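You operate a simulated robot arm through the tools that you are given. There is no shell and no other tool.

The job below is to be done with a simulated robot arm. You get a single attempt, and the scene is never put back.

JOB
Run the magnet into the coil and out again to show both kicks.
Fine: coil lever ON first and OFF at the end, carrier at IN, then back at OUT, magnet left in its cradle, zero knob left alone. Where these are worked on the way, their far stop is far enough and under half their travel is too little: coil lever.

The check looks at the end state, three seconds after you hand in, the way a careful person would. Anything else that was tipped, shoved, dropped, spilled or broken makes it a failure.

ROBOT AND FRAMES
A 7-joint arm with a two-finger parallel gripper, fixed in place. Base frame: the origin is at the foot of the arm, x ahead of it, y to its left, z up; the work surface is at about z = 0.85. Lengths are in m, angles in degrees, forces in N, time in s.
Its first joint turns from -166.0 to 166.0 degrees. Payload 3.43 kg.
Tool frame: the origin (TCP) lies between the finger pads and is the grasp point; the fingertips stand 0.034 m ahead of it; z points along the fingers, y is the line along which they close. Largest opening 0.128 m; finger width 0.024, thickness 0.012; the body of the gripper, 0.048 by 0.13 m, starts 0.096 m behind the TCP.
Orientation is that of the tool frame in the base frame, as [roll, pitch, yaw] about the fixed x, y, z axes, in that order (R = Rz(yaw) Ry(pitch) Rx(roll)). With the fingers straight down and closing along the base's y, the tool's x points along the base's -x, its y along +y and its z along -z.

CONTROLS
- The arm moves only by the tool jog_arm. Its argument "plan" is text: rows parted by semicolons, each of 7 numbers parted by spaces: the shift along the base's x, y, z in units of 20 mm (1.0 is 20 mm), then the turn, a rotation vector about the base's x, y, z in units of 5 degrees (1.0 is 5 degrees), then the gripper command, from -1 (fully open) to 1 (shut), values between in proportion. In form: dx dy dz wx wy wz claw; .... A call has 1 to 20 rows; each row shifts and turns the commanded pose from where the row before left it. A call with a number of a shift or a turn outside -1 to 1 is refused whole. Rows are played at 5 a second. More than 0.05 m and 8.6 degrees between two rows, or a gripper value outside its range, and nothing of the call is played. Where a pose cannot be reached the arm comes as near as it can. A force on the tool above 60 N (or 10 N above the force at the start of the call, whichever is more), or a blocked arm, ends the call early, and 0.2 s more pass. Each finger travels about 0.153 m/s and halts on what it meets, pressing with about 28 N; the grip force reading is that of the motor and also rises with nothing between the fingers. The clock runs only during rows and for 0.2 s after the last one: add rows that do not move to give the fingers time. It gives the time, the measured TCP pose, the force on the tool (base axes), the opening and the grip force at its end, in the units of the frame above (readings bear some noise), with the torque about the TCP (base axes, N m) and any sound that the robot's microphone picked up.
- Cameras (640 x 400 px; columns grow to the right, rows downward): "scene" is fixed at [0.22, 0.4985, 1.6741]; the picture's right is [-0.64, -0.77, 0.00], its down [-0.53, 0.44, -0.72] and it looks along [0.56, -0.46, -0.69] (base axes); focal length 335 px, centre (320, 200). "wrist" rides on the gripper at [0.076, -0.011, -0.16] in the tool frame; the picture's right is [0.15, 0.99, 0.00], its down [-0.88, 0.13, -0.46] and it looks along [-0.45, 0.07, 0.89] (tool axes); focal length 234 px, centre (320, 200). There is no depth. A picture from a camera that has moved, and an enlarged one, comes with that camera's place and axes in the base frame and with its lens.
- capture(camera): a new picture of that camera. It takes no simulated time.
- zoom(camera, box): a new picture of the part [left, top, right, bottom] of that camera's present view, enlarged. It takes no simulated time.
- close_job(): hands the job in; it is judged then, once.

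Nothing tells you positions but the pictures and the camera data. Unless the task says otherwise, let go and move clear before handing in.

The tools are called after "Call:" as a command line: name --argument value ..., lists and objects as JSON in quotes. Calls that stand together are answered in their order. jog_arm: Moves the arm, as the interface text tells. Its arguments: {"type":"object","properties":{"plan":{"type":"string"}},"required":["plan"]} The other tools are called the same way: capture (camera) takes a picture; zoom (camera, box) takes an enlarged picture of a part of a camera's view; close_job () hands the job in.

At the start:

```text
time_s: 0.0
tcp_pos: [0.4882, 0.0309, 1.253]
ee_rot: [180.0, -0.1, 180.0]
force: [0.0, 1.1, -0.5]
moment: [-0.02, 0.01, 0.01]
finger_gap: 0.1279
gripper_force: 0.1
```

scene: 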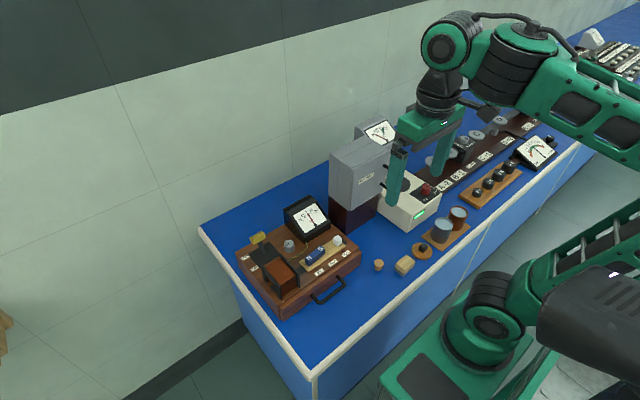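
wrist: 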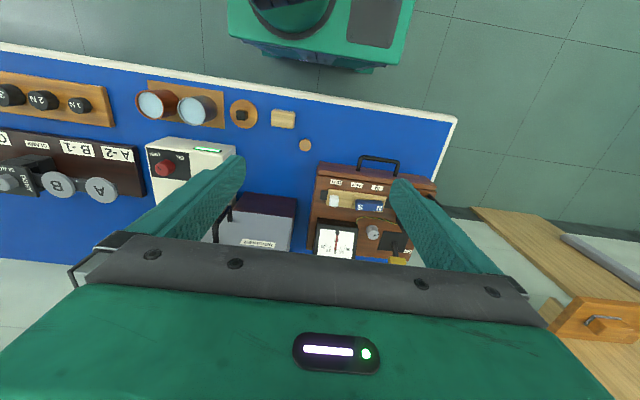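

I see a bench with several instruments; the wooden board at the far-left with a meter, a blue/red magnet and a coil looks like the induction apparatus. I'll zoom in on it first.

Call:
zoom --camera "scene" --box '[220, 180, 380, 320]'

Call:
zoom --camera "wrist" --box '[280, 140, 460, 280]'

Call:
zoom --camera "scene" --box '[320, 100, 560, 280]'

```text
2.86 times, centred on (300, 250) of scene
camera zoom: at [0.22, 0.4985, 1.6741], right [-0.64, -0.77, 0.0], down [-0.53, 0.44, -0.72], along [0.56, -0.46, -0.69], focal length 956 px, centre (377, 57)
```

zoom: 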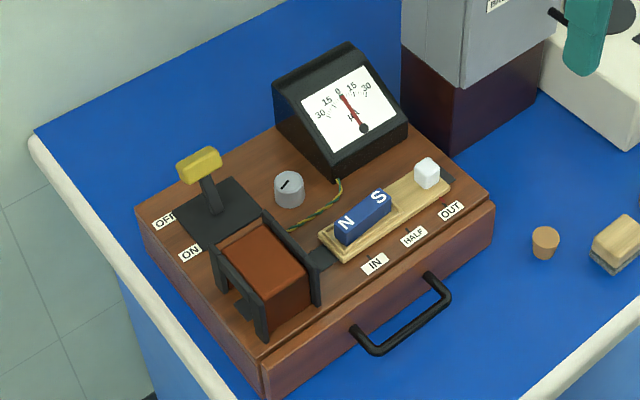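

```text
2.86 times, centred on (370, 210) of wrist
camera zoom: at [0.4129, 0.0197, 1.4128], right [-0.15, 0.99, 0.0], down [0.88, 0.13, 0.45], along [0.45, 0.07, -0.89], focal length 669 px, centre (177, 171)
```

zoom: 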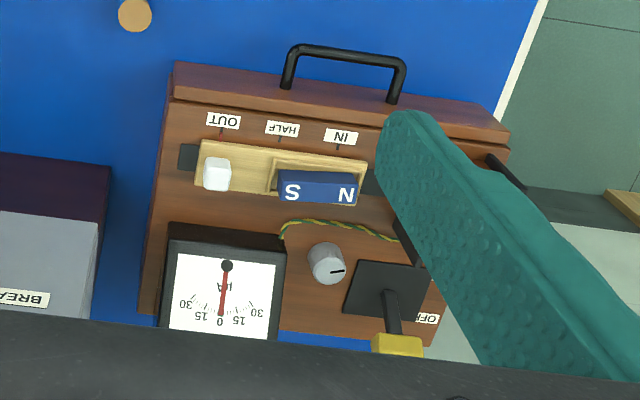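

```text
2.22 times, centred on (440, 190) of scene
camera zoom: at [0.22, 0.4985, 1.6741], right [-0.64, -0.77, 0.0], down [-0.53, 0.44, -0.72], along [0.56, -0.46, -0.69], focal length 744 px, centre (53, 222)
```

zoom: 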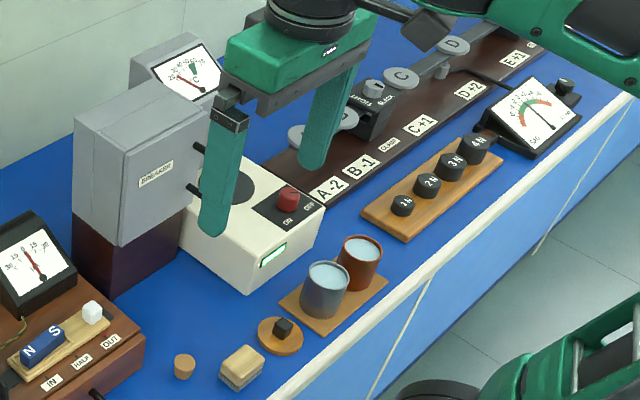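

The board with the OFF/ON lever (yellow handle, near x 0.77, y 0.26), the coil, and a wooden carrier with a white knob (near x 0.65, y 0.09) is the target. I'll bring the wrist camera over it for a better view.

Call:
jog_arm --plan "0 1 0 0 0 0 -1;0 1 0 0 0 0 -1;0 1 0 0 0 0 -1;0 1 0 0 0 0 -1;0 1 0 0 0 0 -1;0 1 0 0 0 0 -1;0.5 1 0 0 0 0 -1;0.5 0 0 0 0 0 -1;0 0 0 0 0 0 -1"

Call:
capture --camera "wrist"

Call:
zoom --camera "wrist" --box '[200, 100, 440, 250]'

```text
time_s: 2.0
tcp_pos: [0.4934, 0.1712, 1.2582]
ee_rot: [179.9, 0.7, -179.9]
force: [0.1, -0.1, 1.0]
moment: [0.0, -0.03, -0.01]
finger_gap: 0.1282
gripper_force: 0.1
```

```text
taken
camera wrist: at [0.4152, 0.16, 1.4176], right [-0.15, 0.99, 0.0], down [0.87, 0.13, 0.47], along [0.46, 0.07, -0.88], focal length 234 px, centre (320, 200)
```

wrist: 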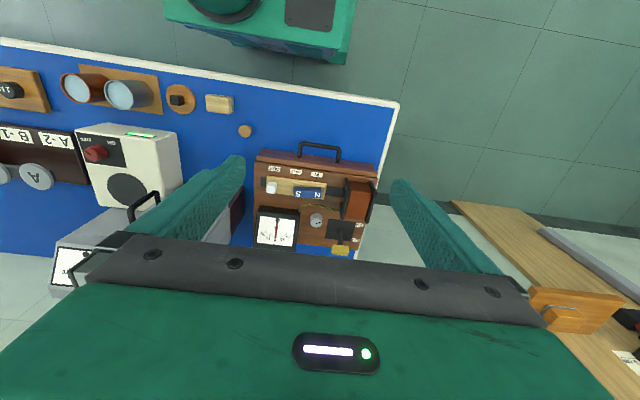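

```text
2.67 times, centred on (320, 175) of wrist
camera zoom: at [0.4152, 0.16, 1.4176], right [-0.15, 0.99, 0.0], down [0.87, 0.13, 0.47], along [0.46, 0.07, -0.88], focal length 624 px, centre (320, 267)
```

zoom: 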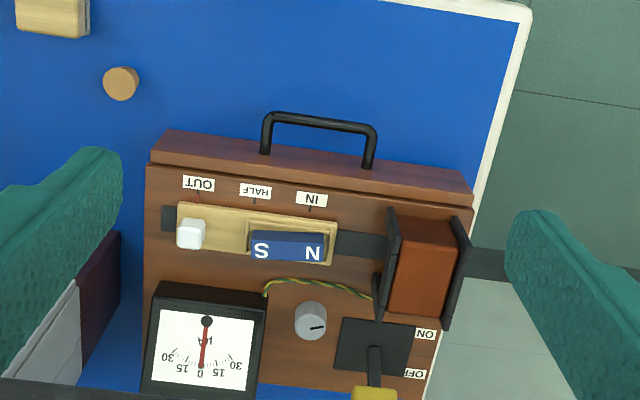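

The whole board is visible now. I'll go lower for a more precise look.

Call:
jog_arm --plan "0 0 -1 0 0 0 -1;0 0 -1 0 0 0 -1;0 0 -1 0 0 0 -1;0 0 -1 0 0 0 -1;0.5 0 -1 0 0 0 -1;0.5 0 -1 0 0 0 -1;0 0 0 0 0 0 -1;0 0 0 0 0 0 -1"

Call:
zoom --camera "wrist" --box '[200, 100, 440, 250]'

Call:
zoom --camera "scene" --box '[220, 180, 380, 320]'

```text
time_s: 3.8
tcp_pos: [0.5132, 0.1705, 1.1381]
ee_rot: [180.0, 0.8, 179.9]
force: [0.0, -0.1, 0.1]
moment: [0.01, 0.01, 0.0]
finger_gap: 0.1279
gripper_force: 0.1
```

```text
2.67 times, centred on (320, 175) of wrist
camera zoom: at [0.4354, 0.1598, 1.2978], right [-0.15, 0.99, 0.0], down [0.87, 0.13, 0.47], along [0.46, 0.07, -0.88], focal length 624 px, centre (320, 267)
```

zoom: 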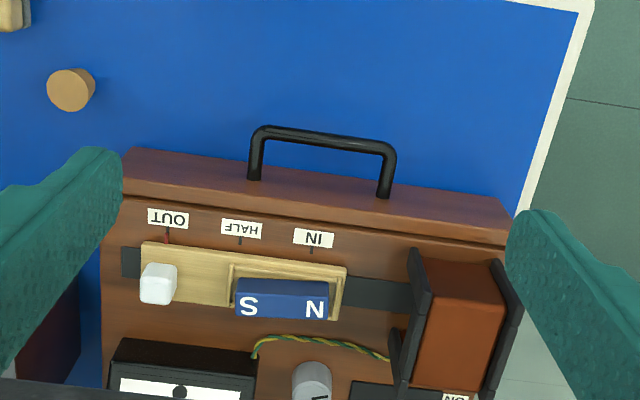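

```text
2.86 times, centred on (300, 250) of scene
camera zoom: at [0.22, 0.4985, 1.6741], right [-0.64, -0.77, 0.0], down [-0.53, 0.44, -0.72], along [0.56, -0.46, -0.69], focal length 956 px, centre (377, 57)
```

zoom: 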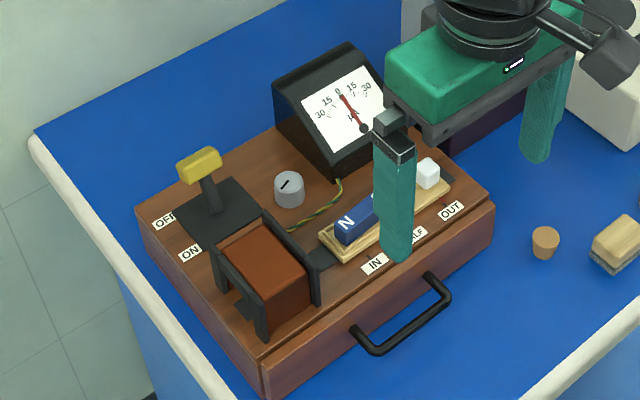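

The board is square to the base axes; the index lines (OUT near y 0.085, IN near y 0.182) sit on a top at about z 0.93. Next I look more closely at the lever from above.

Call:
jog_arm --plan "0 0 1 0 0 0 -1;0 0 1 0 0 0 -1;0 0 1 0 0 0 -1;1 1 0 0 0 0 -1;1 1 0 0 0 0 -1;1 1 0 0 0 0 -1;1 1 0 0 0 0 -1;1 0.5 0 0 0 0 -1;1 0 0 0 0 0 -1;0.5 0 0 0 0 0 -1;0 0 0 0 0 0 -1"

Call:
capture --camera "wrist"

Call:
zoom --camera "wrist" --box '[200, 110, 440, 260]'

Call:
zoom --camera "scene" --box '[230, 215, 310, 285]'

```text
time_s: 6.2
tcp_pos: [0.643, 0.2598, 1.1967]
ee_rot: [179.8, 0.5, -179.9]
force: [1.0, -0.1, -0.4]
moment: [0.0, -0.01, -0.02]
finger_gap: 0.1282
gripper_force: 0.0
```

```text
taken
camera wrist: at [0.5657, 0.2489, 1.3573], right [-0.15, 0.99, 0.0], down [0.88, 0.13, 0.46], along [0.46, 0.07, -0.89], focal length 234 px, centre (320, 200)
```

wrist: 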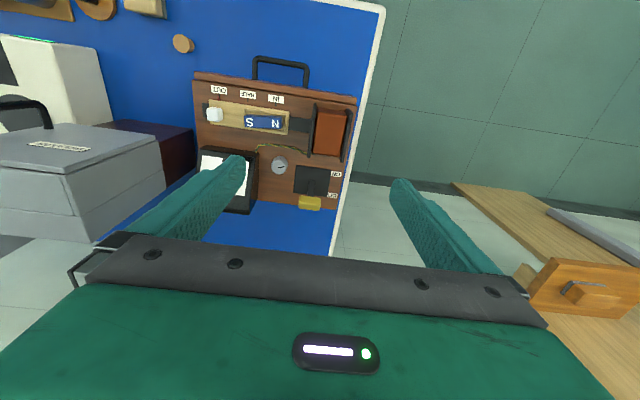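

```text
2.67 times, centred on (320, 185) of wrist
camera zoom: at [0.5657, 0.2489, 1.3573], right [-0.15, 0.99, 0.0], down [0.88, 0.13, 0.46], along [0.46, 0.07, -0.89], focal length 624 px, centre (320, 240)
```

zoom: 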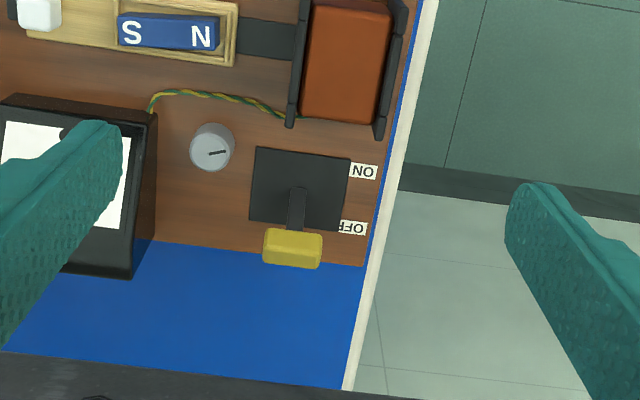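

```text
5.71 times, centred on (270, 250) of scene
camera zoom: at [0.22, 0.4985, 1.6741], right [-0.64, -0.77, 0.0], down [-0.53, 0.44, -0.72], along [0.56, -0.46, -0.69], focal length 1912 px, centre (606, -86)
```

zoom: 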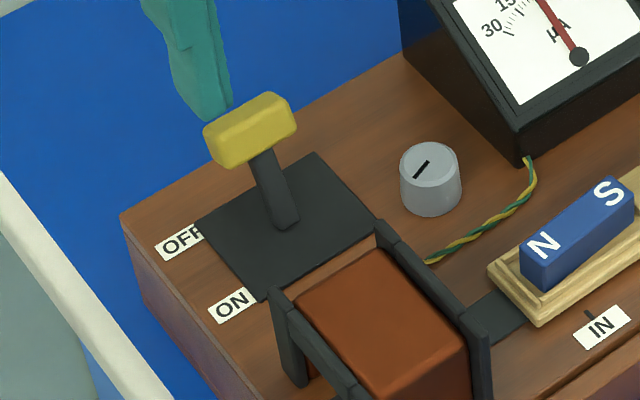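

The lever handle sits at about (0.772, 0.260, 0.98), leaning to OFF (+x), and its pivot is near x 0.748. I'll move above it with a narrower opening, then check before descending.

Call:
jog_arm --plan "1 0 0 0 0 0 -0.1;1 0 0 0 0 0 -0.1;1 0 0 0 0 0 -0.1;1 0 0 0 0 0 -0.1;1 0 -1 0 0 0 -0.1;1 0 -1 0 0 0 -0.1;0.45 0 -1 0 0 0 -0.1;0 0 -1 0 0 0 -0.1;0 0 -1 0 0 0 -0.1;0 0 0 0 0 0 -0.1;0 0 0 0 0 0 -0.1"

Call:
capture --camera "wrist"

Call:
zoom --camera "scene" --box '[220, 160, 340, 265]'

```text
time_s: 8.6
tcp_pos: [0.7718, 0.2624, 1.098]
ee_rot: [180.0, 0.7, 180.0]
force: [-0.5, 0.7, 1.0]
moment: [0.0, 0.0, -0.01]
finger_gap: 0.0705
gripper_force: 0.0
```

```text
taken
camera wrist: at [0.694, 0.2503, 1.2577], right [-0.15, 0.99, 0.0], down [0.88, 0.13, 0.47], along [0.46, 0.07, -0.88], focal length 234 px, centre (320, 200)
```

wrist: 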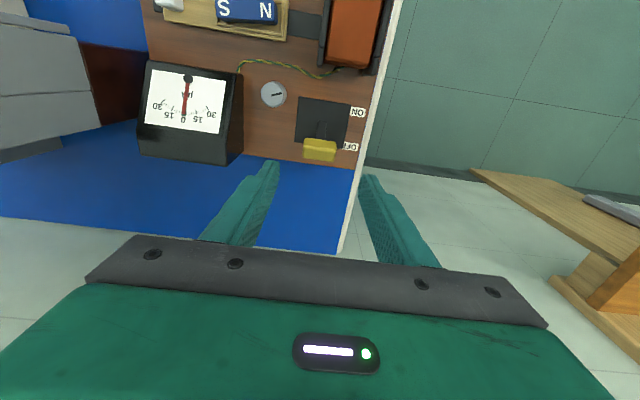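

```text
3.81 times, centred on (280, 212) of scene
camera zoom: at [0.22, 0.4985, 1.6741], right [-0.64, -0.77, 0.0], down [-0.53, 0.44, -0.72], along [0.56, -0.46, -0.69], focal length 1274 px, centre (472, 152)
```

zoom: 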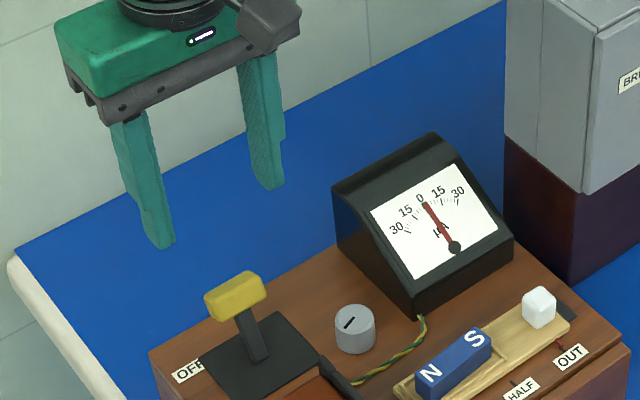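

The fingers are centred over the handle (y 0.262). I'll descend to straddle it.

Call:
jog_arm --plan "0 0 -1 0 0 0 -0.1;0 0 -1 0 0 0 -0.1;0 0 -1 0 0 0 -0.1;0 0 -0.9 0 0 0 -0.1;0 0 -0.9 0 0 0 -0.1;0 0 0 0 0 0 -0.1;0 0 0 0 0 0 -0.1"

Call:
capture --camera "wrist"

Call:
zoom --camera "scene" --box '[220, 180, 340, 285]'

```text
time_s: 10.2
tcp_pos: [0.7706, 0.2602, 1.002]
ee_rot: [180.0, 0.7, -180.0]
force: [-0.1, 0.0, 0.0]
moment: [0.01, 0.01, 0.03]
finger_gap: 0.0703
gripper_force: 0.1
```

```text
taken
camera wrist: at [0.694, 0.2497, 1.1616], right [-0.15, 0.99, 0.0], down [0.88, 0.13, 0.47], along [0.46, 0.07, -0.88], focal length 234 px, centre (320, 200)
```

wrist: 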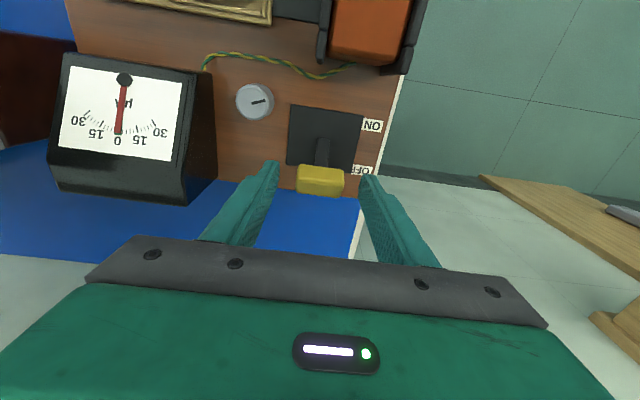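

```text
3.81 times, centred on (280, 232) of scene
camera zoom: at [0.22, 0.4985, 1.6741], right [-0.64, -0.77, 0.0], down [-0.53, 0.44, -0.72], along [0.56, -0.46, -0.69], focal length 1274 px, centre (472, 76)
```

zoom: 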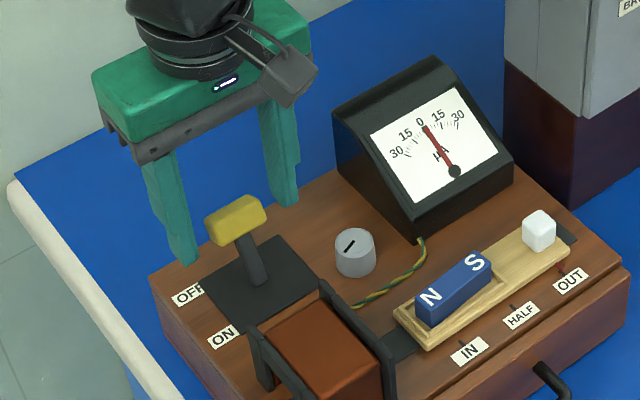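

The handle lies between the fingertips. I'll close on it gently, giving the fingers time.

Call:
jog_arm --plan "0 0 0 0 0 0 0.3;0 0 0 0 0 0 0.5;0 0 0 0 0 0 0.5;0 0 0 0 0 0 0.5"

Call:
capture --camera "wrist"

Call:
zoom --camera "scene" --box '[220, 180, 340, 285]'

```text
time_s: 11.2
tcp_pos: [0.7719, 0.261, 1.0031]
ee_rot: [180.0, 0.7, 180.0]
force: [-0.1, -2.5, 0.2]
moment: [-0.14, -0.05, -0.05]
finger_gap: 0.04
gripper_force: 44.9
```

```text
taken
camera wrist: at [0.6941, 0.2495, 1.1616], right [-0.15, 0.99, 0.0], down [0.88, 0.13, 0.47], along [0.46, 0.07, -0.88], focal length 234 px, centre (320, 200)
```

wrist: 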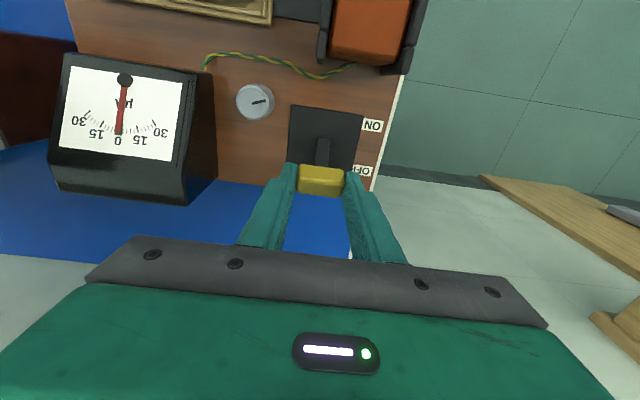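

```text
3.81 times, centred on (280, 232) of scene
camera zoom: at [0.22, 0.4985, 1.6741], right [-0.64, -0.77, 0.0], down [-0.53, 0.44, -0.72], along [0.56, -0.46, -0.69], focal length 1274 px, centre (472, 76)
```

zoom: 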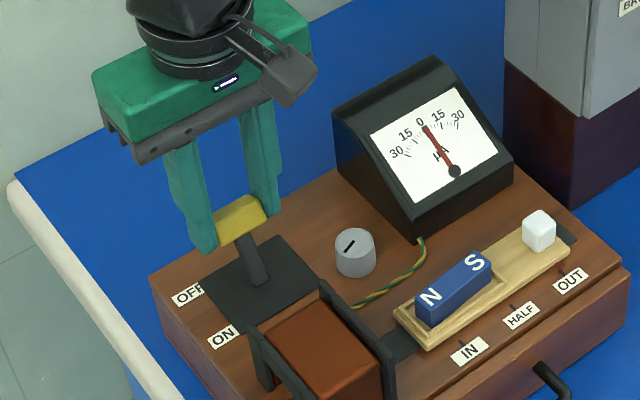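

The handle is held (gap 0.040). I'll swing it toward ON along its arc.

Call:
jog_arm --plan "-0.4 0 0.15 0 0 0 0.5;-0.4 0 0.1 0 0 0 0.5;-0.4 0 0.03 0 0 0 0.5;-0.4 0 -0.03 0 0 0 0.5;-0.4 0 -0.1 0 0 0 0.5;-0.4 0 -0.15 0 0 0 0.5;0 0 0 0 0 0 0.5"

Call:
capture --camera "wrist"

Call:
zoom --camera "scene" --box '[220, 180, 340, 285]'

```text
time_s: 12.8
tcp_pos: [0.7204, 0.2617, 1.0006]
ee_rot: [-179.8, 0.3, -179.7]
force: [-17.0, -8.0, -0.3]
moment: [0.53, 1.16, -0.3]
finger_gap: 0.0395
gripper_force: 45.4
```

```text
taken
camera wrist: at [0.6434, 0.2499, 1.161], right [-0.15, 0.99, 0.0], down [0.88, 0.14, 0.46], along [0.45, 0.07, -0.89], focal length 234 px, centre (320, 200)
```

wrist: 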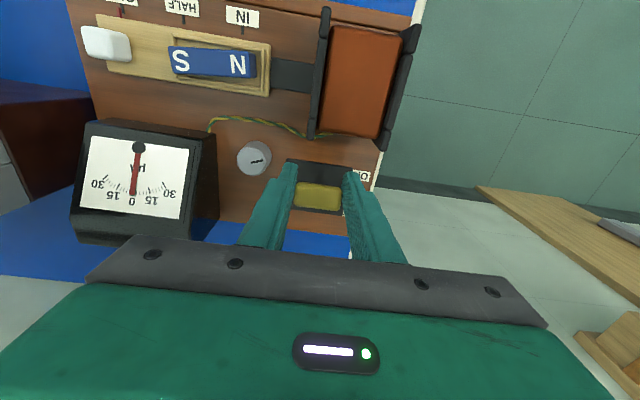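

```text
3.81 times, centred on (280, 232) of scene
camera zoom: at [0.22, 0.4985, 1.6741], right [-0.64, -0.77, 0.0], down [-0.53, 0.44, -0.72], along [0.56, -0.46, -0.69], focal length 1274 px, centre (472, 76)
```

zoom: 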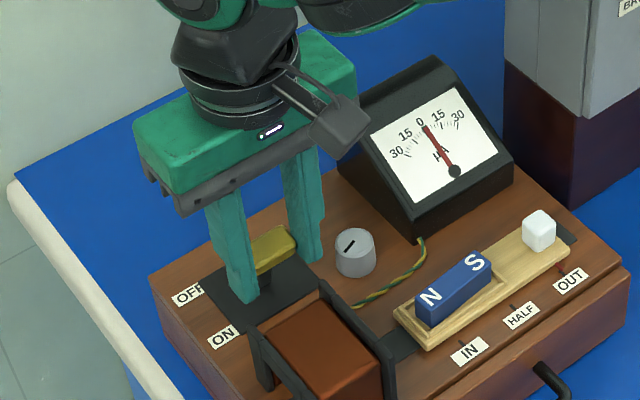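

The lever moved; a closer look will tell how far it went.

Call:
zoom --camera "scene" --box '[250, 220, 310, 270]'

Call:
zoom --camera "wrist" --box '[240, 130, 400, 230]'

```text
8.00 times, centred on (280, 245) of scene
camera zoom: at [0.22, 0.4985, 1.6741], right [-0.64, -0.77, 0.0], down [-0.53, 0.44, -0.72], along [0.56, -0.46, -0.69], focal length 2676 px, centre (640, -160)
```

zoom: 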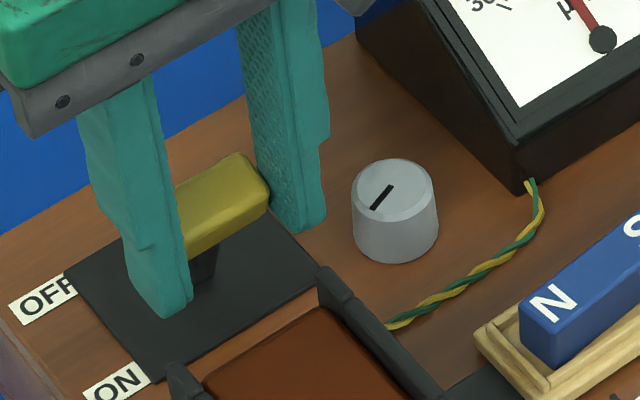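

```text
4.00 times, centred on (320, 180) of wrist
camera zoom: at [0.6434, 0.2499, 1.161], right [-0.15, 0.99, 0.0], down [0.88, 0.14, 0.46], along [0.45, 0.07, -0.89], focal length 937 px, centre (320, 280)
```

zoom: 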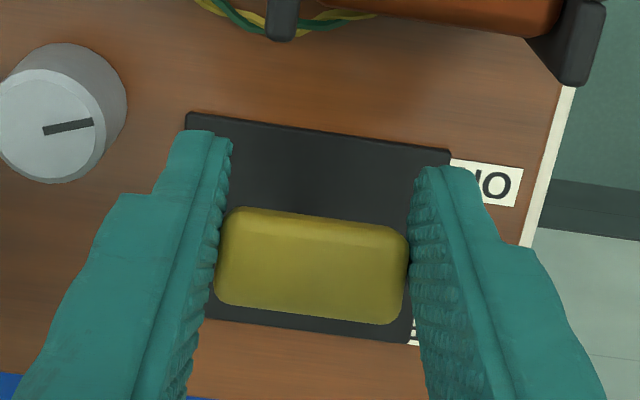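

The handle trails the fingers slightly and the tool feels about 17 N along x, so it is probably near its stop. I'll loosen the grip a little and see where it rests.

Call:
jog_arm --plan "0 0 0 0 0 0 0.25;0 0 0 0 0 0 0.25;0 0 0 0 0 0 0.25"

Call:
zoom --camera "scene" --box '[250, 220, 310, 270]'

Call:
zoom --camera "wrist" --box '[240, 130, 400, 230]'

```text
time_s: 13.6
tcp_pos: [0.7238, 0.2615, 1.0017]
ee_rot: [180.0, 0.7, 179.9]
force: [-0.9, -0.2, 0.2]
moment: [0.0, 0.03, 0.02]
finger_gap: 0.0481
gripper_force: 0.0
```

```text
8.00 times, centred on (280, 245) of scene
camera zoom: at [0.22, 0.4985, 1.6741], right [-0.64, -0.77, 0.0], down [-0.53, 0.44, -0.72], along [0.56, -0.46, -0.69], focal length 2676 px, centre (640, -160)
```

zoom: 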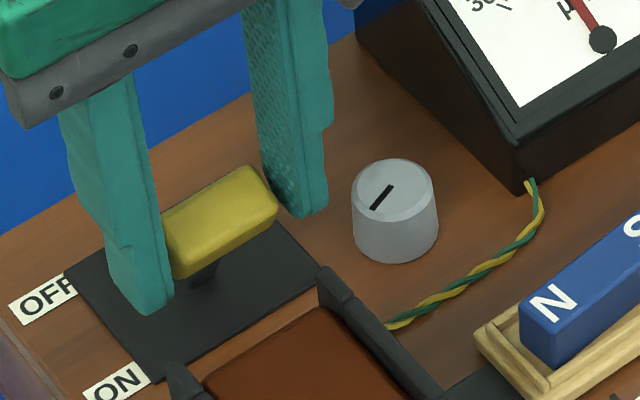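

```text
4.00 times, centred on (320, 180) of wrist
camera zoom: at [0.6459, 0.2499, 1.1615], right [-0.15, 0.99, 0.0], down [0.88, 0.13, 0.47], along [0.46, 0.07, -0.88], focal length 937 px, centre (320, 280)
```

zoom: 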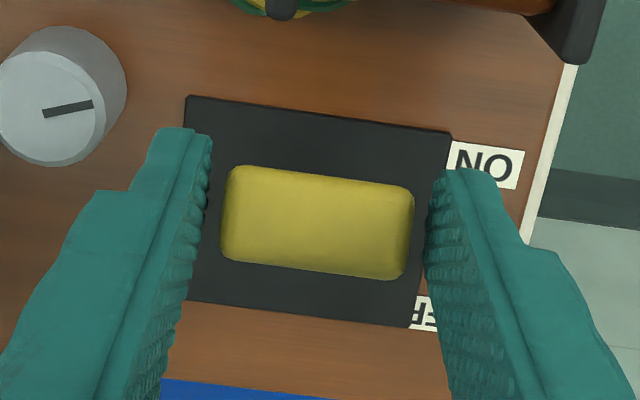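

On release the handle sprang further toward ON, now about x 0.727. I'll lift clear and check its final angle.

Call:
jog_arm --plan "0 0 0.5 0 0 0 0.2;0 0 1 0 0 0 0.2;0 0 1 0 0 0 0.2;0 0 1 0 0 0 0.2;0 0 1 0 0 0 0.2;0 0 0 0 0 0 0.2"

Call:
zoom --camera "scene" --box '[250, 220, 310, 270]'

Call:
capture --camera "wrist"

Call:
zoom --camera "wrist" --box '[240, 100, 400, 200]'

```text
time_s: 15.0
tcp_pos: [0.7242, 0.2612, 1.0926]
ee_rot: [180.0, 0.7, 180.0]
force: [0.2, 1.4, -0.5]
moment: [-0.01, 0.0, 0.0]
finger_gap: 0.051
gripper_force: 0.0
```

```text
8.00 times, centred on (280, 245) of scene
camera zoom: at [0.22, 0.4985, 1.6741], right [-0.64, -0.77, 0.0], down [-0.53, 0.44, -0.72], along [0.56, -0.46, -0.69], focal length 2676 px, centre (640, -160)
```

zoom: 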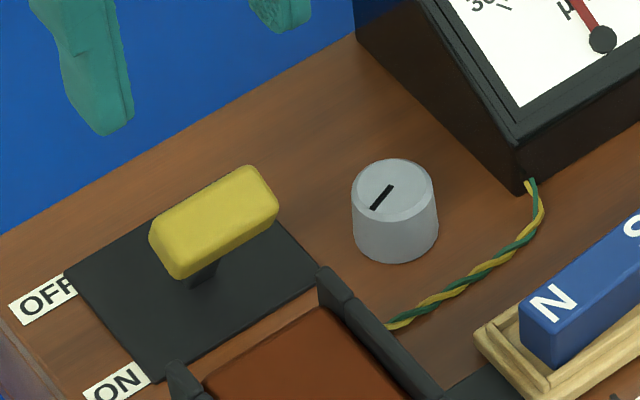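

```text
taken
camera wrist: at [0.6458, 0.2495, 1.2515], right [-0.15, 0.99, 0.0], down [0.88, 0.13, 0.47], along [0.46, 0.07, -0.88], focal length 234 px, centre (320, 200)
```

wrist: 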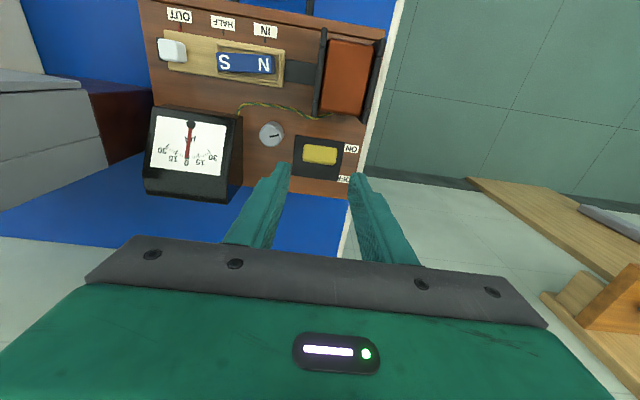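

```text
4.00 times, centred on (320, 150) of wrist
camera zoom: at [0.6458, 0.2495, 1.2515], right [-0.15, 0.99, 0.0], down [0.88, 0.13, 0.47], along [0.46, 0.07, -0.88], focal length 937 px, centre (320, 400)
```

zoom: 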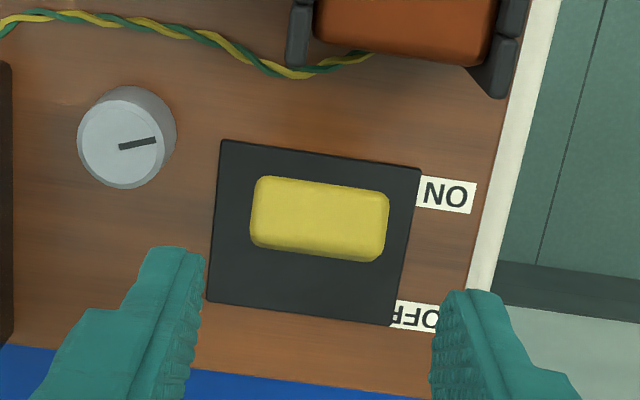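

The lever rests at ON (handle over the ON label's line, x≈0.727). Next is the carrier's white knob at about (0.646, 0.086, 0.95): I'll go above it.

Call:
jog_arm --plan "0 0 1 0 0 0 0.3;0 0 1 0 0 0 0.3;-1 0 0 0 0 0 0.3;-1 0 0 0 0 0 0.3;-1 -1 0 0 0 0 0.3;-0.9 -1 0 0 0 0 0.3;0 -1 0 0 0 0 0.3;0 -1 0 0 0 0 0.3;0 -1 0 0 0 0 0.3;0 -1 0 0 0 0 0.3;0 -1 0 0 0 0 0.3;0 -1 0 0 0 0 0.3;0 -0.75 -1 0 0 0 0.3;0 0 -1 0 0 0 0.3;0 0 0 0 0 0 0.3;0 0 0 0 0 0 0.3"

Call:
capture --camera "wrist"

Call:
zoom --camera "wrist" --box '[240, 100, 400, 200]'

Call:
zoom --camera "scene" --box '[270, 180, 370, 265]'

```text
time_s: 18.4
tcp_pos: [0.6452, 0.0843, 1.0915]
ee_rot: [180.0, 0.7, 180.0]
force: [0.2, 1.1, 0.2]
moment: [0.03, 0.01, -0.01]
finger_gap: 0.0448
gripper_force: 0.1
```

```text
taken
camera wrist: at [0.5682, 0.0743, 1.2523], right [-0.15, 0.99, 0.0], down [0.88, 0.13, 0.47], along [0.46, 0.07, -0.88], focal length 234 px, centre (320, 200)
```

wrist: 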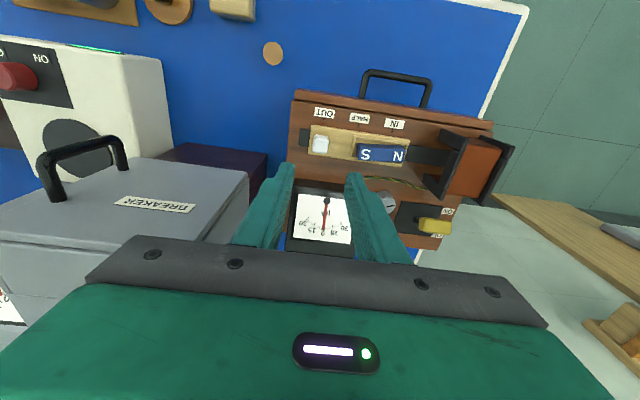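

```text
4.00 times, centred on (320, 150) of wrist
camera zoom: at [0.5682, 0.0743, 1.2523], right [-0.15, 0.99, 0.0], down [0.88, 0.13, 0.47], along [0.46, 0.07, -0.88], focal length 937 px, centre (320, 400)
```

zoom: 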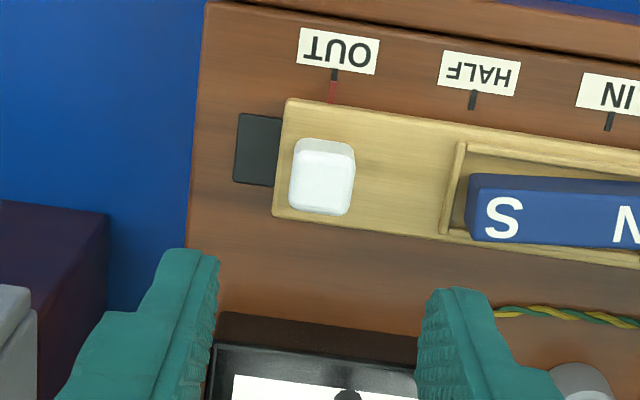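

```text
4.71 times, centred on (320, 222) of scene
camera zoom: at [0.22, 0.4985, 1.6741], right [-0.64, -0.77, 0.0], down [-0.53, 0.44, -0.72], along [0.56, -0.46, -0.69], focal length 1574 px, centre (320, 94)
```

zoom: 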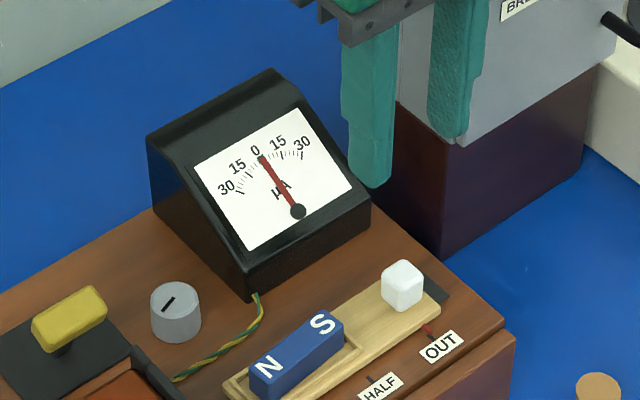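

The knob is at about (0.645, 0.087), top near z 0.957, with ~3 cm free on its +y side before the cradle. I'll descend in stages with the fingers straddling it.

Call:
jog_arm --plan "0 0.1 -1 0 0 0 0.3;0 0 -1 0 0 0 0.3;0 0 -1 0 0 0 0.3;0 0 -1 0 0 0 0.3;0 0 -0.7 0 0 0 0.3;0 0 -0.4 0 0 0 0.3;0 0 0 0 0 0 0.3;0 0 0 0 0 0 0.3"

Call:
zoom --camera "wrist" --box '[240, 130, 400, 230]'

Call:
zoom --camera "scene" --box '[290, 200, 370, 270]'

```text
time_s: 20.2
tcp_pos: [0.6449, 0.0867, 0.9898]
ee_rot: [-180.0, 0.7, -179.9]
force: [1.1, -0.3, -0.6]
moment: [-0.01, 0.02, 0.01]
finger_gap: 0.0449
gripper_force: 0.3
```

```text
4.00 times, centred on (320, 180) of wrist
camera zoom: at [0.5676, 0.0765, 1.1499], right [-0.15, 0.99, 0.0], down [0.88, 0.13, 0.47], along [0.46, 0.07, -0.88], focal length 937 px, centre (320, 280)
```

zoom: 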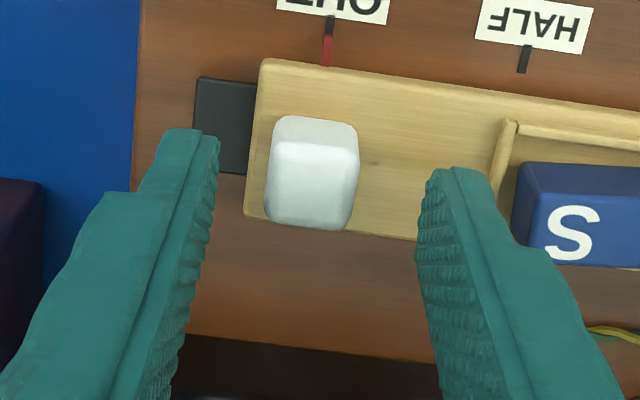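

```text
5.71 times, centred on (330, 235) of scene
camera zoom: at [0.22, 0.4985, 1.6741], right [-0.64, -0.77, 0.0], down [-0.53, 0.44, -0.72], along [0.56, -0.46, -0.69], focal length 1912 px, centre (263, 0)
```

zoom: 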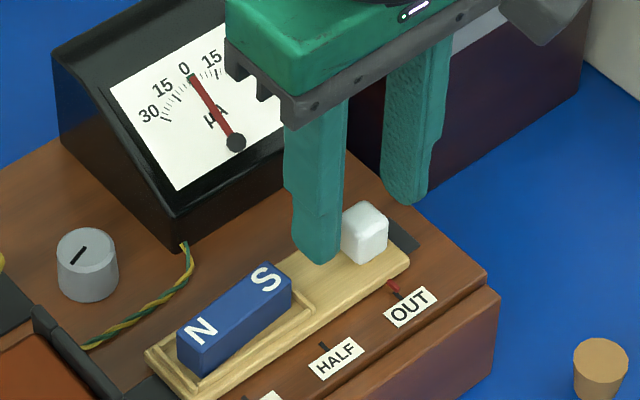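

The fingers straddle the knob evenly. I'll go down another ~7 mm slowly and check the force.

Call:
jog_arm --plan "0 0 -0.2 0 0 0 0.3;0 0 -0.2 0 0 0 0.3;0 0 0 0 0 0 0.3"

Call:
zoom --camera "scene" --box '[310, 215, 350, 250]'

```text
time_s: 21.0
tcp_pos: [0.6457, 0.0864, 0.9825]
ee_rot: [-180.0, 0.7, 180.0]
force: [-0.7, -1.0, -0.3]
moment: [-0.01, 0.01, 0.01]
finger_gap: 0.0447
gripper_force: 0.0
```

```text
11.43 times, centred on (330, 232) of scene
camera zoom: at [0.22, 0.4985, 1.6741], right [-0.64, -0.77, 0.0], down [-0.53, 0.44, -0.72], along [0.56, -0.46, -0.69], focal length 3824 px, centre (206, -171)
```

zoom: 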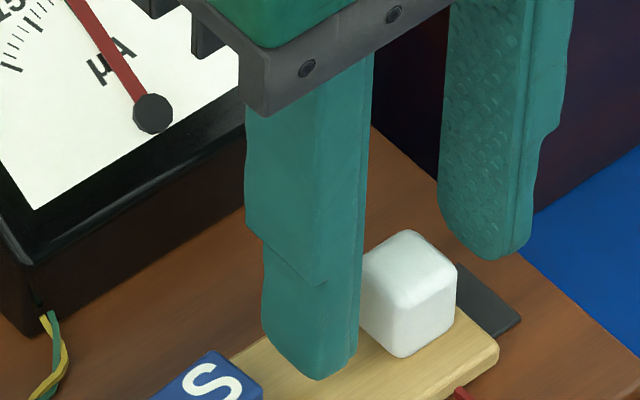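

The fingertips are still about 1 cm above the carrier top; I'll lower 5 mm more and close on the knob.

Call:
jog_arm --plan "0 0 -0.25 0 0 0 0.3;0 0 0 0 0 0 0.3;0 0 0 0 0 0 0.6;0 0 0 0 0 0 0.8;0 0 0 0 0 0 0.8;0 0 0 0 0 0 0.8"

Call:
zoom --camera "scene" --box '[290, 200, 370, 270]'

Call:
zoom --camera "wrist" --box '[240, 130, 400, 230]'

```text
time_s: 22.4
tcp_pos: [0.6468, 0.0884, 0.9766]
ee_rot: [-180.0, 0.7, 180.0]
force: [1.0, 1.0, -1.3]
moment: [0.04, -0.22, -0.05]
finger_gap: 0.0197
gripper_force: 44.8
```

```text
5.71 times, centred on (330, 235) of scene
camera zoom: at [0.22, 0.4985, 1.6741], right [-0.64, -0.77, 0.0], down [-0.53, 0.44, -0.72], along [0.56, -0.46, -0.69], focal length 1912 px, centre (263, 0)
```

zoom: 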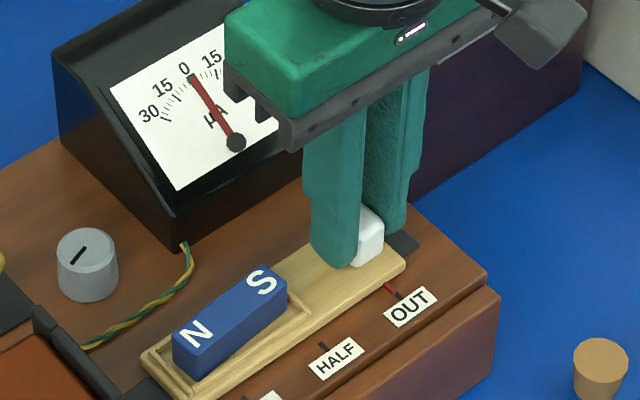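

```text
4.00 times, centred on (320, 180) of wrist
camera zoom: at [0.5679, 0.077, 1.1368], right [-0.15, 0.99, 0.0], down [0.87, 0.13, 0.47], along [0.46, 0.07, -0.88], focal length 937 px, centre (320, 280)
```

zoom: 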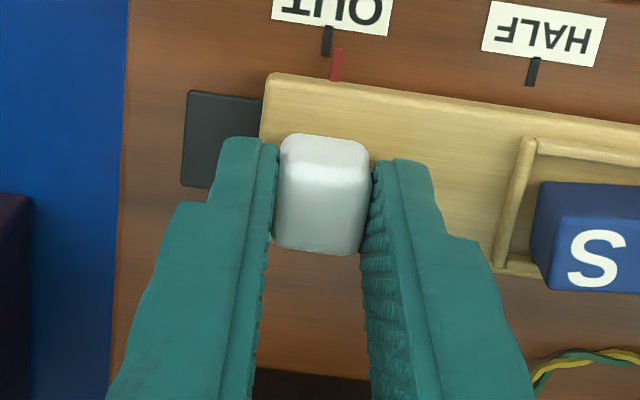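

The knob is held and the red index sits by the OUT tick. I'll slide the carrier toward IN in +y, most of the way first.

Call:
jog_arm --plan "0 0.5 0 0 0 0 0.8;0 0.5 0 0 0 0 0.8;0 0.5 0 0 0 0 0.8;0 0.5 0 0 0 0 0.8;0 0.5 0 0 0 0 0.8;0 0.5 0 0 0 0 0.8;0 0.5 0 0 0 0 0.8;0 0 0 0 0 0 0.8"

Call:
zoom --camera "scene" --box '[250, 190, 350, 280]'

Call:
zoom --camera "wrist" --box '[220, 110, 412, 230]'

```text
time_s: 24.2
tcp_pos: [0.6447, 0.1578, 0.9778]
ee_rot: [180.0, 0.7, -180.0]
force: [-0.1, 0.9, 10.5]
moment: [0.03, 0.52, -0.04]
finger_gap: 0.0198
gripper_force: 45.1
```

```text
4.44 times, centred on (300, 235) of scene
camera zoom: at [0.22, 0.4985, 1.6741], right [-0.64, -0.77, 0.0], down [-0.53, 0.44, -0.72], along [0.56, -0.46, -0.69], focal length 1487 px, centre (409, 44)
```

zoom: 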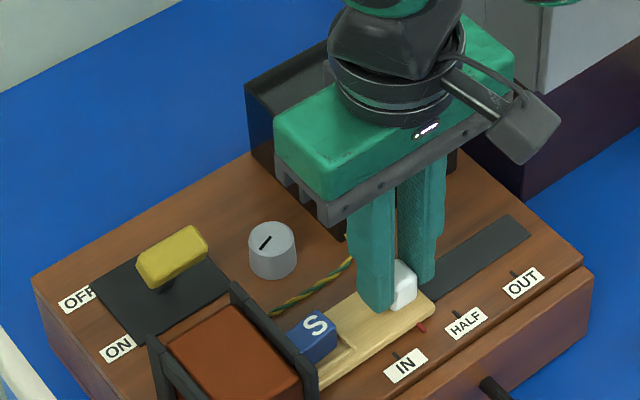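

```text
3.33 times, centred on (316, 170) of wrist
camera zoom: at [0.5677, 0.1467, 1.1367], right [-0.15, 0.99, 0.0], down [0.87, 0.13, 0.47], along [0.46, 0.07, -0.88], focal length 781 px, centre (333, 300)
```

zoom: 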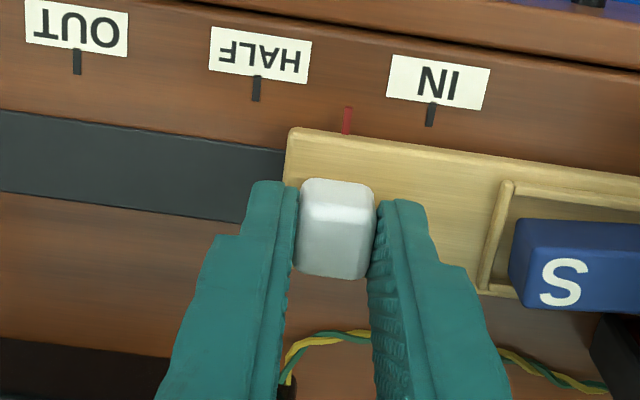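

The carrier slides smoothly; about 23 mm remain to the IN tick. I'll continue.

Call:
jog_arm --plan "0 0.5 0 0 0 0 0.8;0 0.4 0 0 0 0 0.8;0 0.25 0 0 0 0 0.8;0 0 0 0 0 0 0.8"

Call:
zoom --camera "wrist" --box '[220, 110, 412, 230]'

Call:
zoom --camera "scene" --box '[250, 190, 350, 280]'

```text
time_s: 25.2
tcp_pos: [0.6455, 0.1808, 0.9789]
ee_rot: [179.9, 0.8, -180.0]
force: [4.5, -1.1, 19.7]
moment: [-0.12, 0.41, 0.11]
finger_gap: 0.0198
gripper_force: 44.8
```

```text
3.33 times, centred on (316, 170) of wrist
camera zoom: at [0.5675, 0.1694, 1.1366], right [-0.15, 0.99, 0.0], down [0.87, 0.13, 0.47], along [0.46, 0.07, -0.88], focal length 781 px, centre (333, 300)
```

zoom: 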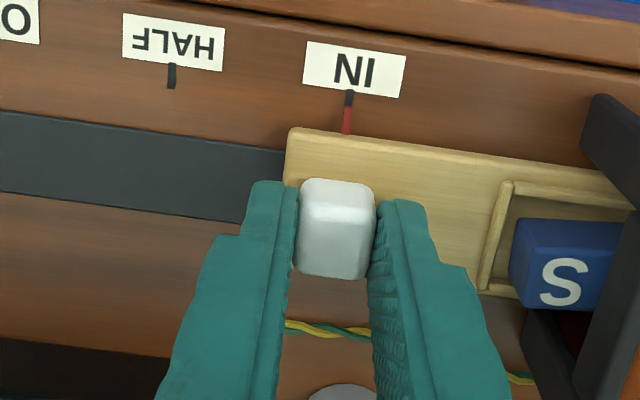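

```text
4.44 times, centred on (300, 235) of scene
camera zoom: at [0.22, 0.4985, 1.6741], right [-0.64, -0.77, 0.0], down [-0.53, 0.44, -0.72], along [0.56, -0.46, -0.69], focal length 1487 px, centre (409, 44)
```

zoom: 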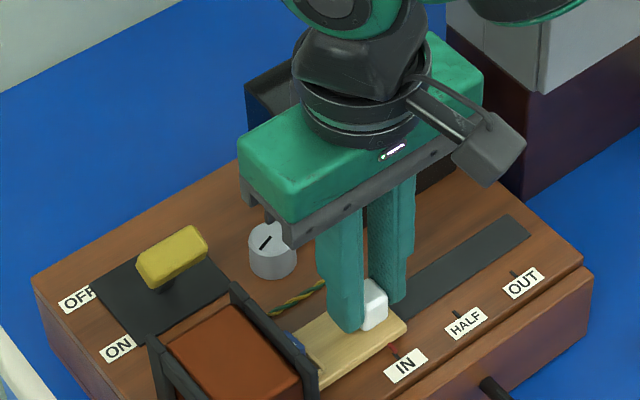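

The red index is exactly at the IN tick, with the magnet inside the coil. After a short pause I'll pull the carrier back toward OUT.

Call:
jog_arm --plan "0 0 0 0 0 0 0.8;0 0 0 0 0 0 0.8;0 0 0 0 0 0 0.8;0 0 0 0 0 0 0.8;0 -0.5 0 0 0 0 0.8;0 -0.5 0 0 0 0 0.8;0 -0.5 0 0 0 0 0.8;0 -0.5 0 0 0 0 0.8;0 -0.5 0 0 0 0 0.8;0 -0.5 0 0 0 0 0.8;0 -0.5 0 0 0 0 0.8;0 -0.5 0 0 0 0 0.8;0 -0.3 0 0 0 0 0.8;0 0 0 0 0 0 0.8"

Call:
zoom --camera "wrist" --box '[220, 110, 412, 230]'

Call:
zoom --camera "scene" --box '[270, 190, 370, 280]'

```text
time_s: 28.2
tcp_pos: [0.6447, 0.0937, 0.9773]
ee_rot: [-180.0, 0.7, -180.0]
force: [10.2, -1.4, 25.6]
moment: [0.03, 0.65, 0.23]
finger_gap: 0.0198
gripper_force: 45.2
```

```text
3.33 times, centred on (316, 170) of wrist
camera zoom: at [0.5677, 0.0834, 1.1366], right [-0.15, 0.99, 0.0], down [0.87, 0.13, 0.47], along [0.46, 0.07, -0.88], focal length 781 px, centre (333, 300)
```

zoom: 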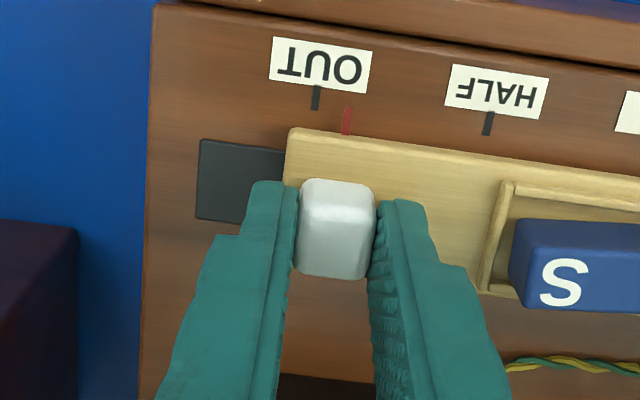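

```text
4.44 times, centred on (320, 235) of scene
camera zoom: at [0.22, 0.4985, 1.6741], right [-0.64, -0.77, 0.0], down [-0.53, 0.44, -0.72], along [0.56, -0.46, -0.69], focal length 1487 px, centre (320, 44)
```

zoom: 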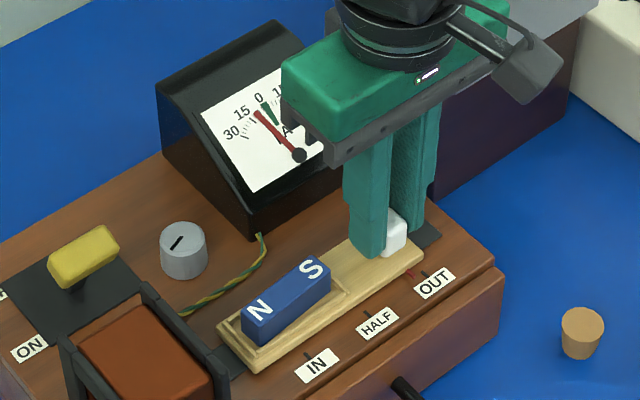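

The needle kicked (a green follower stays behind too). About 9 mm remain to OUT; I'll finish that, easing the slight downward press.

Call:
jog_arm --plan "0 -0.25 0.05 0 0 0 0.8;0 -0.22 0.05 0 0 0 0.8;0 0 0 0 0 0 0.8;0 0 0 0 0 0 0.8"

Call:
zoom --camera "wrist" --box '[220, 110, 412, 230]'

Call:
zoom --camera "scene" --box '[270, 190, 370, 280]'

```text
time_s: 29.2
tcp_pos: [0.6466, 0.0865, 0.9774]
ee_rot: [-179.8, 0.5, 179.9]
force: [14.1, 5.9, -25.5]
moment: [0.27, -1.52, -0.08]
finger_gap: 0.0196
gripper_force: 44.9
```

```text
3.33 times, centred on (316, 170) of wrist
camera zoom: at [0.5684, 0.0745, 1.1369], right [-0.15, 0.99, 0.0], down [0.88, 0.13, 0.46], along [0.46, 0.07, -0.89], focal length 781 px, centre (333, 300)
```

zoom: 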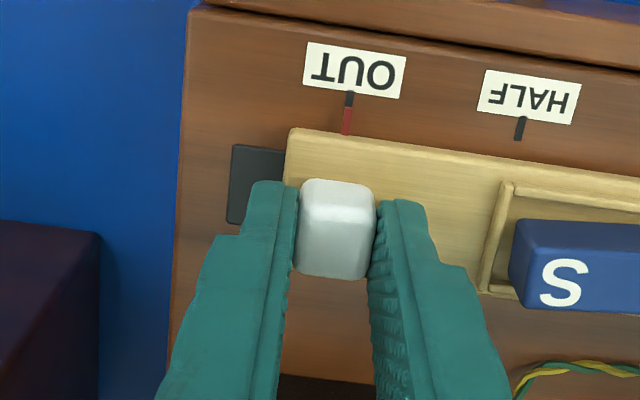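

```text
4.44 times, centred on (320, 235) of scene
camera zoom: at [0.22, 0.4985, 1.6741], right [-0.64, -0.77, 0.0], down [-0.53, 0.44, -0.72], along [0.56, -0.46, -0.69], focal length 1487 px, centre (320, 44)
```

zoom: 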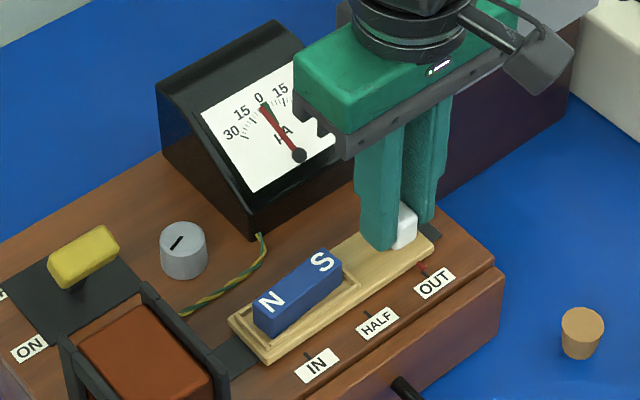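

The index is back at the OUT tick. I'll relieve the residual force a touch, open just enough, and check the carrier stays put.

Call:
jog_arm --plan "0 0.05 -0.05 0 0 0 0.8;0 0 0 0 0 0 0.8;0 0 0 0 0 0 0.5;0 0 0 0 0 0 0.3;0 0 0 0 0 0 0.3"

Call:
zoom --camera "wrist" --box '[220, 110, 412, 230]'

```text
time_s: 30.4
tcp_pos: [0.6466, 0.0855, 0.9784]
ee_rot: [-180.0, 0.7, 180.0]
force: [0.4, 0.2, -0.6]
moment: [0.0, 0.01, 0.03]
finger_gap: 0.0451
gripper_force: 0.1
```

```text
3.33 times, centred on (316, 170) of wrist
camera zoom: at [0.5676, 0.0752, 1.1372], right [-0.15, 0.99, 0.0], down [0.88, 0.13, 0.47], along [0.46, 0.07, -0.88], focal length 781 px, centre (333, 300)
```

zoom: 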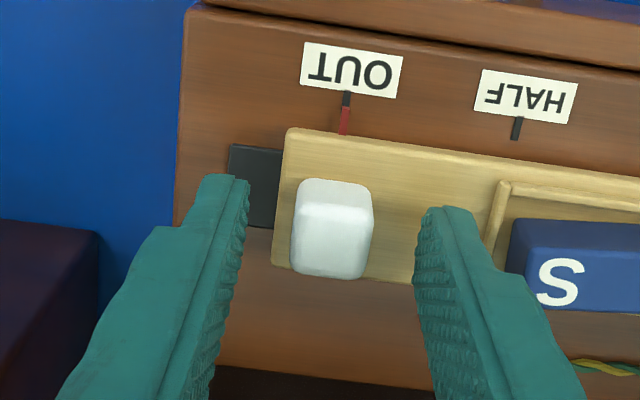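

The carrier is released at OUT with the magnet in its cradle. Now up and back over to the lever to set it OFF.

Call:
jog_arm --plan "0 0 0.5 0 0 0 0.3;0 0 1 0 0 0 0.3;0 0 1 0 0 0 0.3;0 0 1 0 0 0 0.3;0 0 1 0 0 0 0.3;0 0 1 0 0 0 0.3;0 0 1 0 0 0 0.3;0 0 1 0 0 0 0.3;0 1 0 0 0 0 0.3;0 1 0 0 0 0 0.3;0 1 0 0 0 0 0.3;0 1 0 0 0 0 0.3;0 1 0 0 0 0 0.15;0 1 0 0 0 0 0.15;1 1 0 0 0 0 0.15;1 1 0 0 0 0 0.15;1 0.8 0 0 0 0 0.15;0.95 0 0 0 0 0 0.15;0 0 0 0 0 0 0.15;0 0 0 0 0 0 0.15"

Call:
zoom --camera "wrist" --box '[220, 70, 412, 190]'

Call:
zoom --camera "scene" --box '[230, 170, 370, 290]'

```text
time_s: 34.6
tcp_pos: [0.7244, 0.2629, 1.13]
ee_rot: [180.0, 0.8, 180.0]
force: [0.3, 0.0, 0.6]
moment: [0.02, 0.04, -0.02]
finger_gap: 0.0543
gripper_force: 0.0
```

```text
3.33 times, centred on (316, 130) of wrist
camera zoom: at [0.6471, 0.2516, 1.2886], right [-0.15, 0.99, 0.0], down [0.88, 0.13, 0.47], along [0.46, 0.07, -0.88], focal length 781 px, centre (333, 433)
```

zoom: 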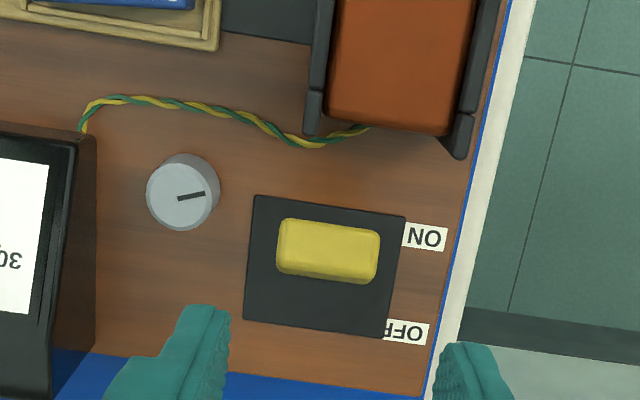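

```text
3.33 times, centred on (300, 230) of scene
camera zoom: at [0.22, 0.4985, 1.6741], right [-0.64, -0.77, 0.0], down [-0.53, 0.44, -0.72], along [0.56, -0.46, -0.69], focal length 1115 px, centre (387, 100)
```

zoom: 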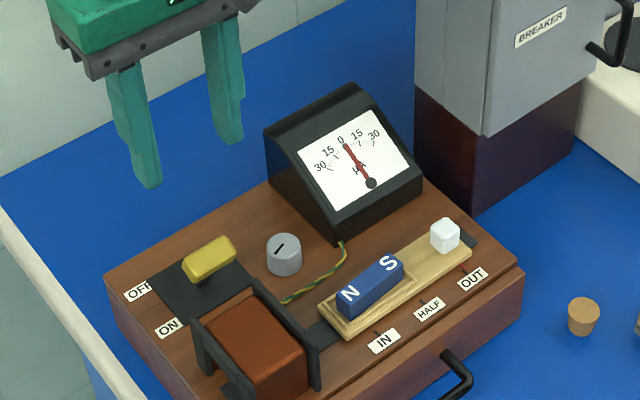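

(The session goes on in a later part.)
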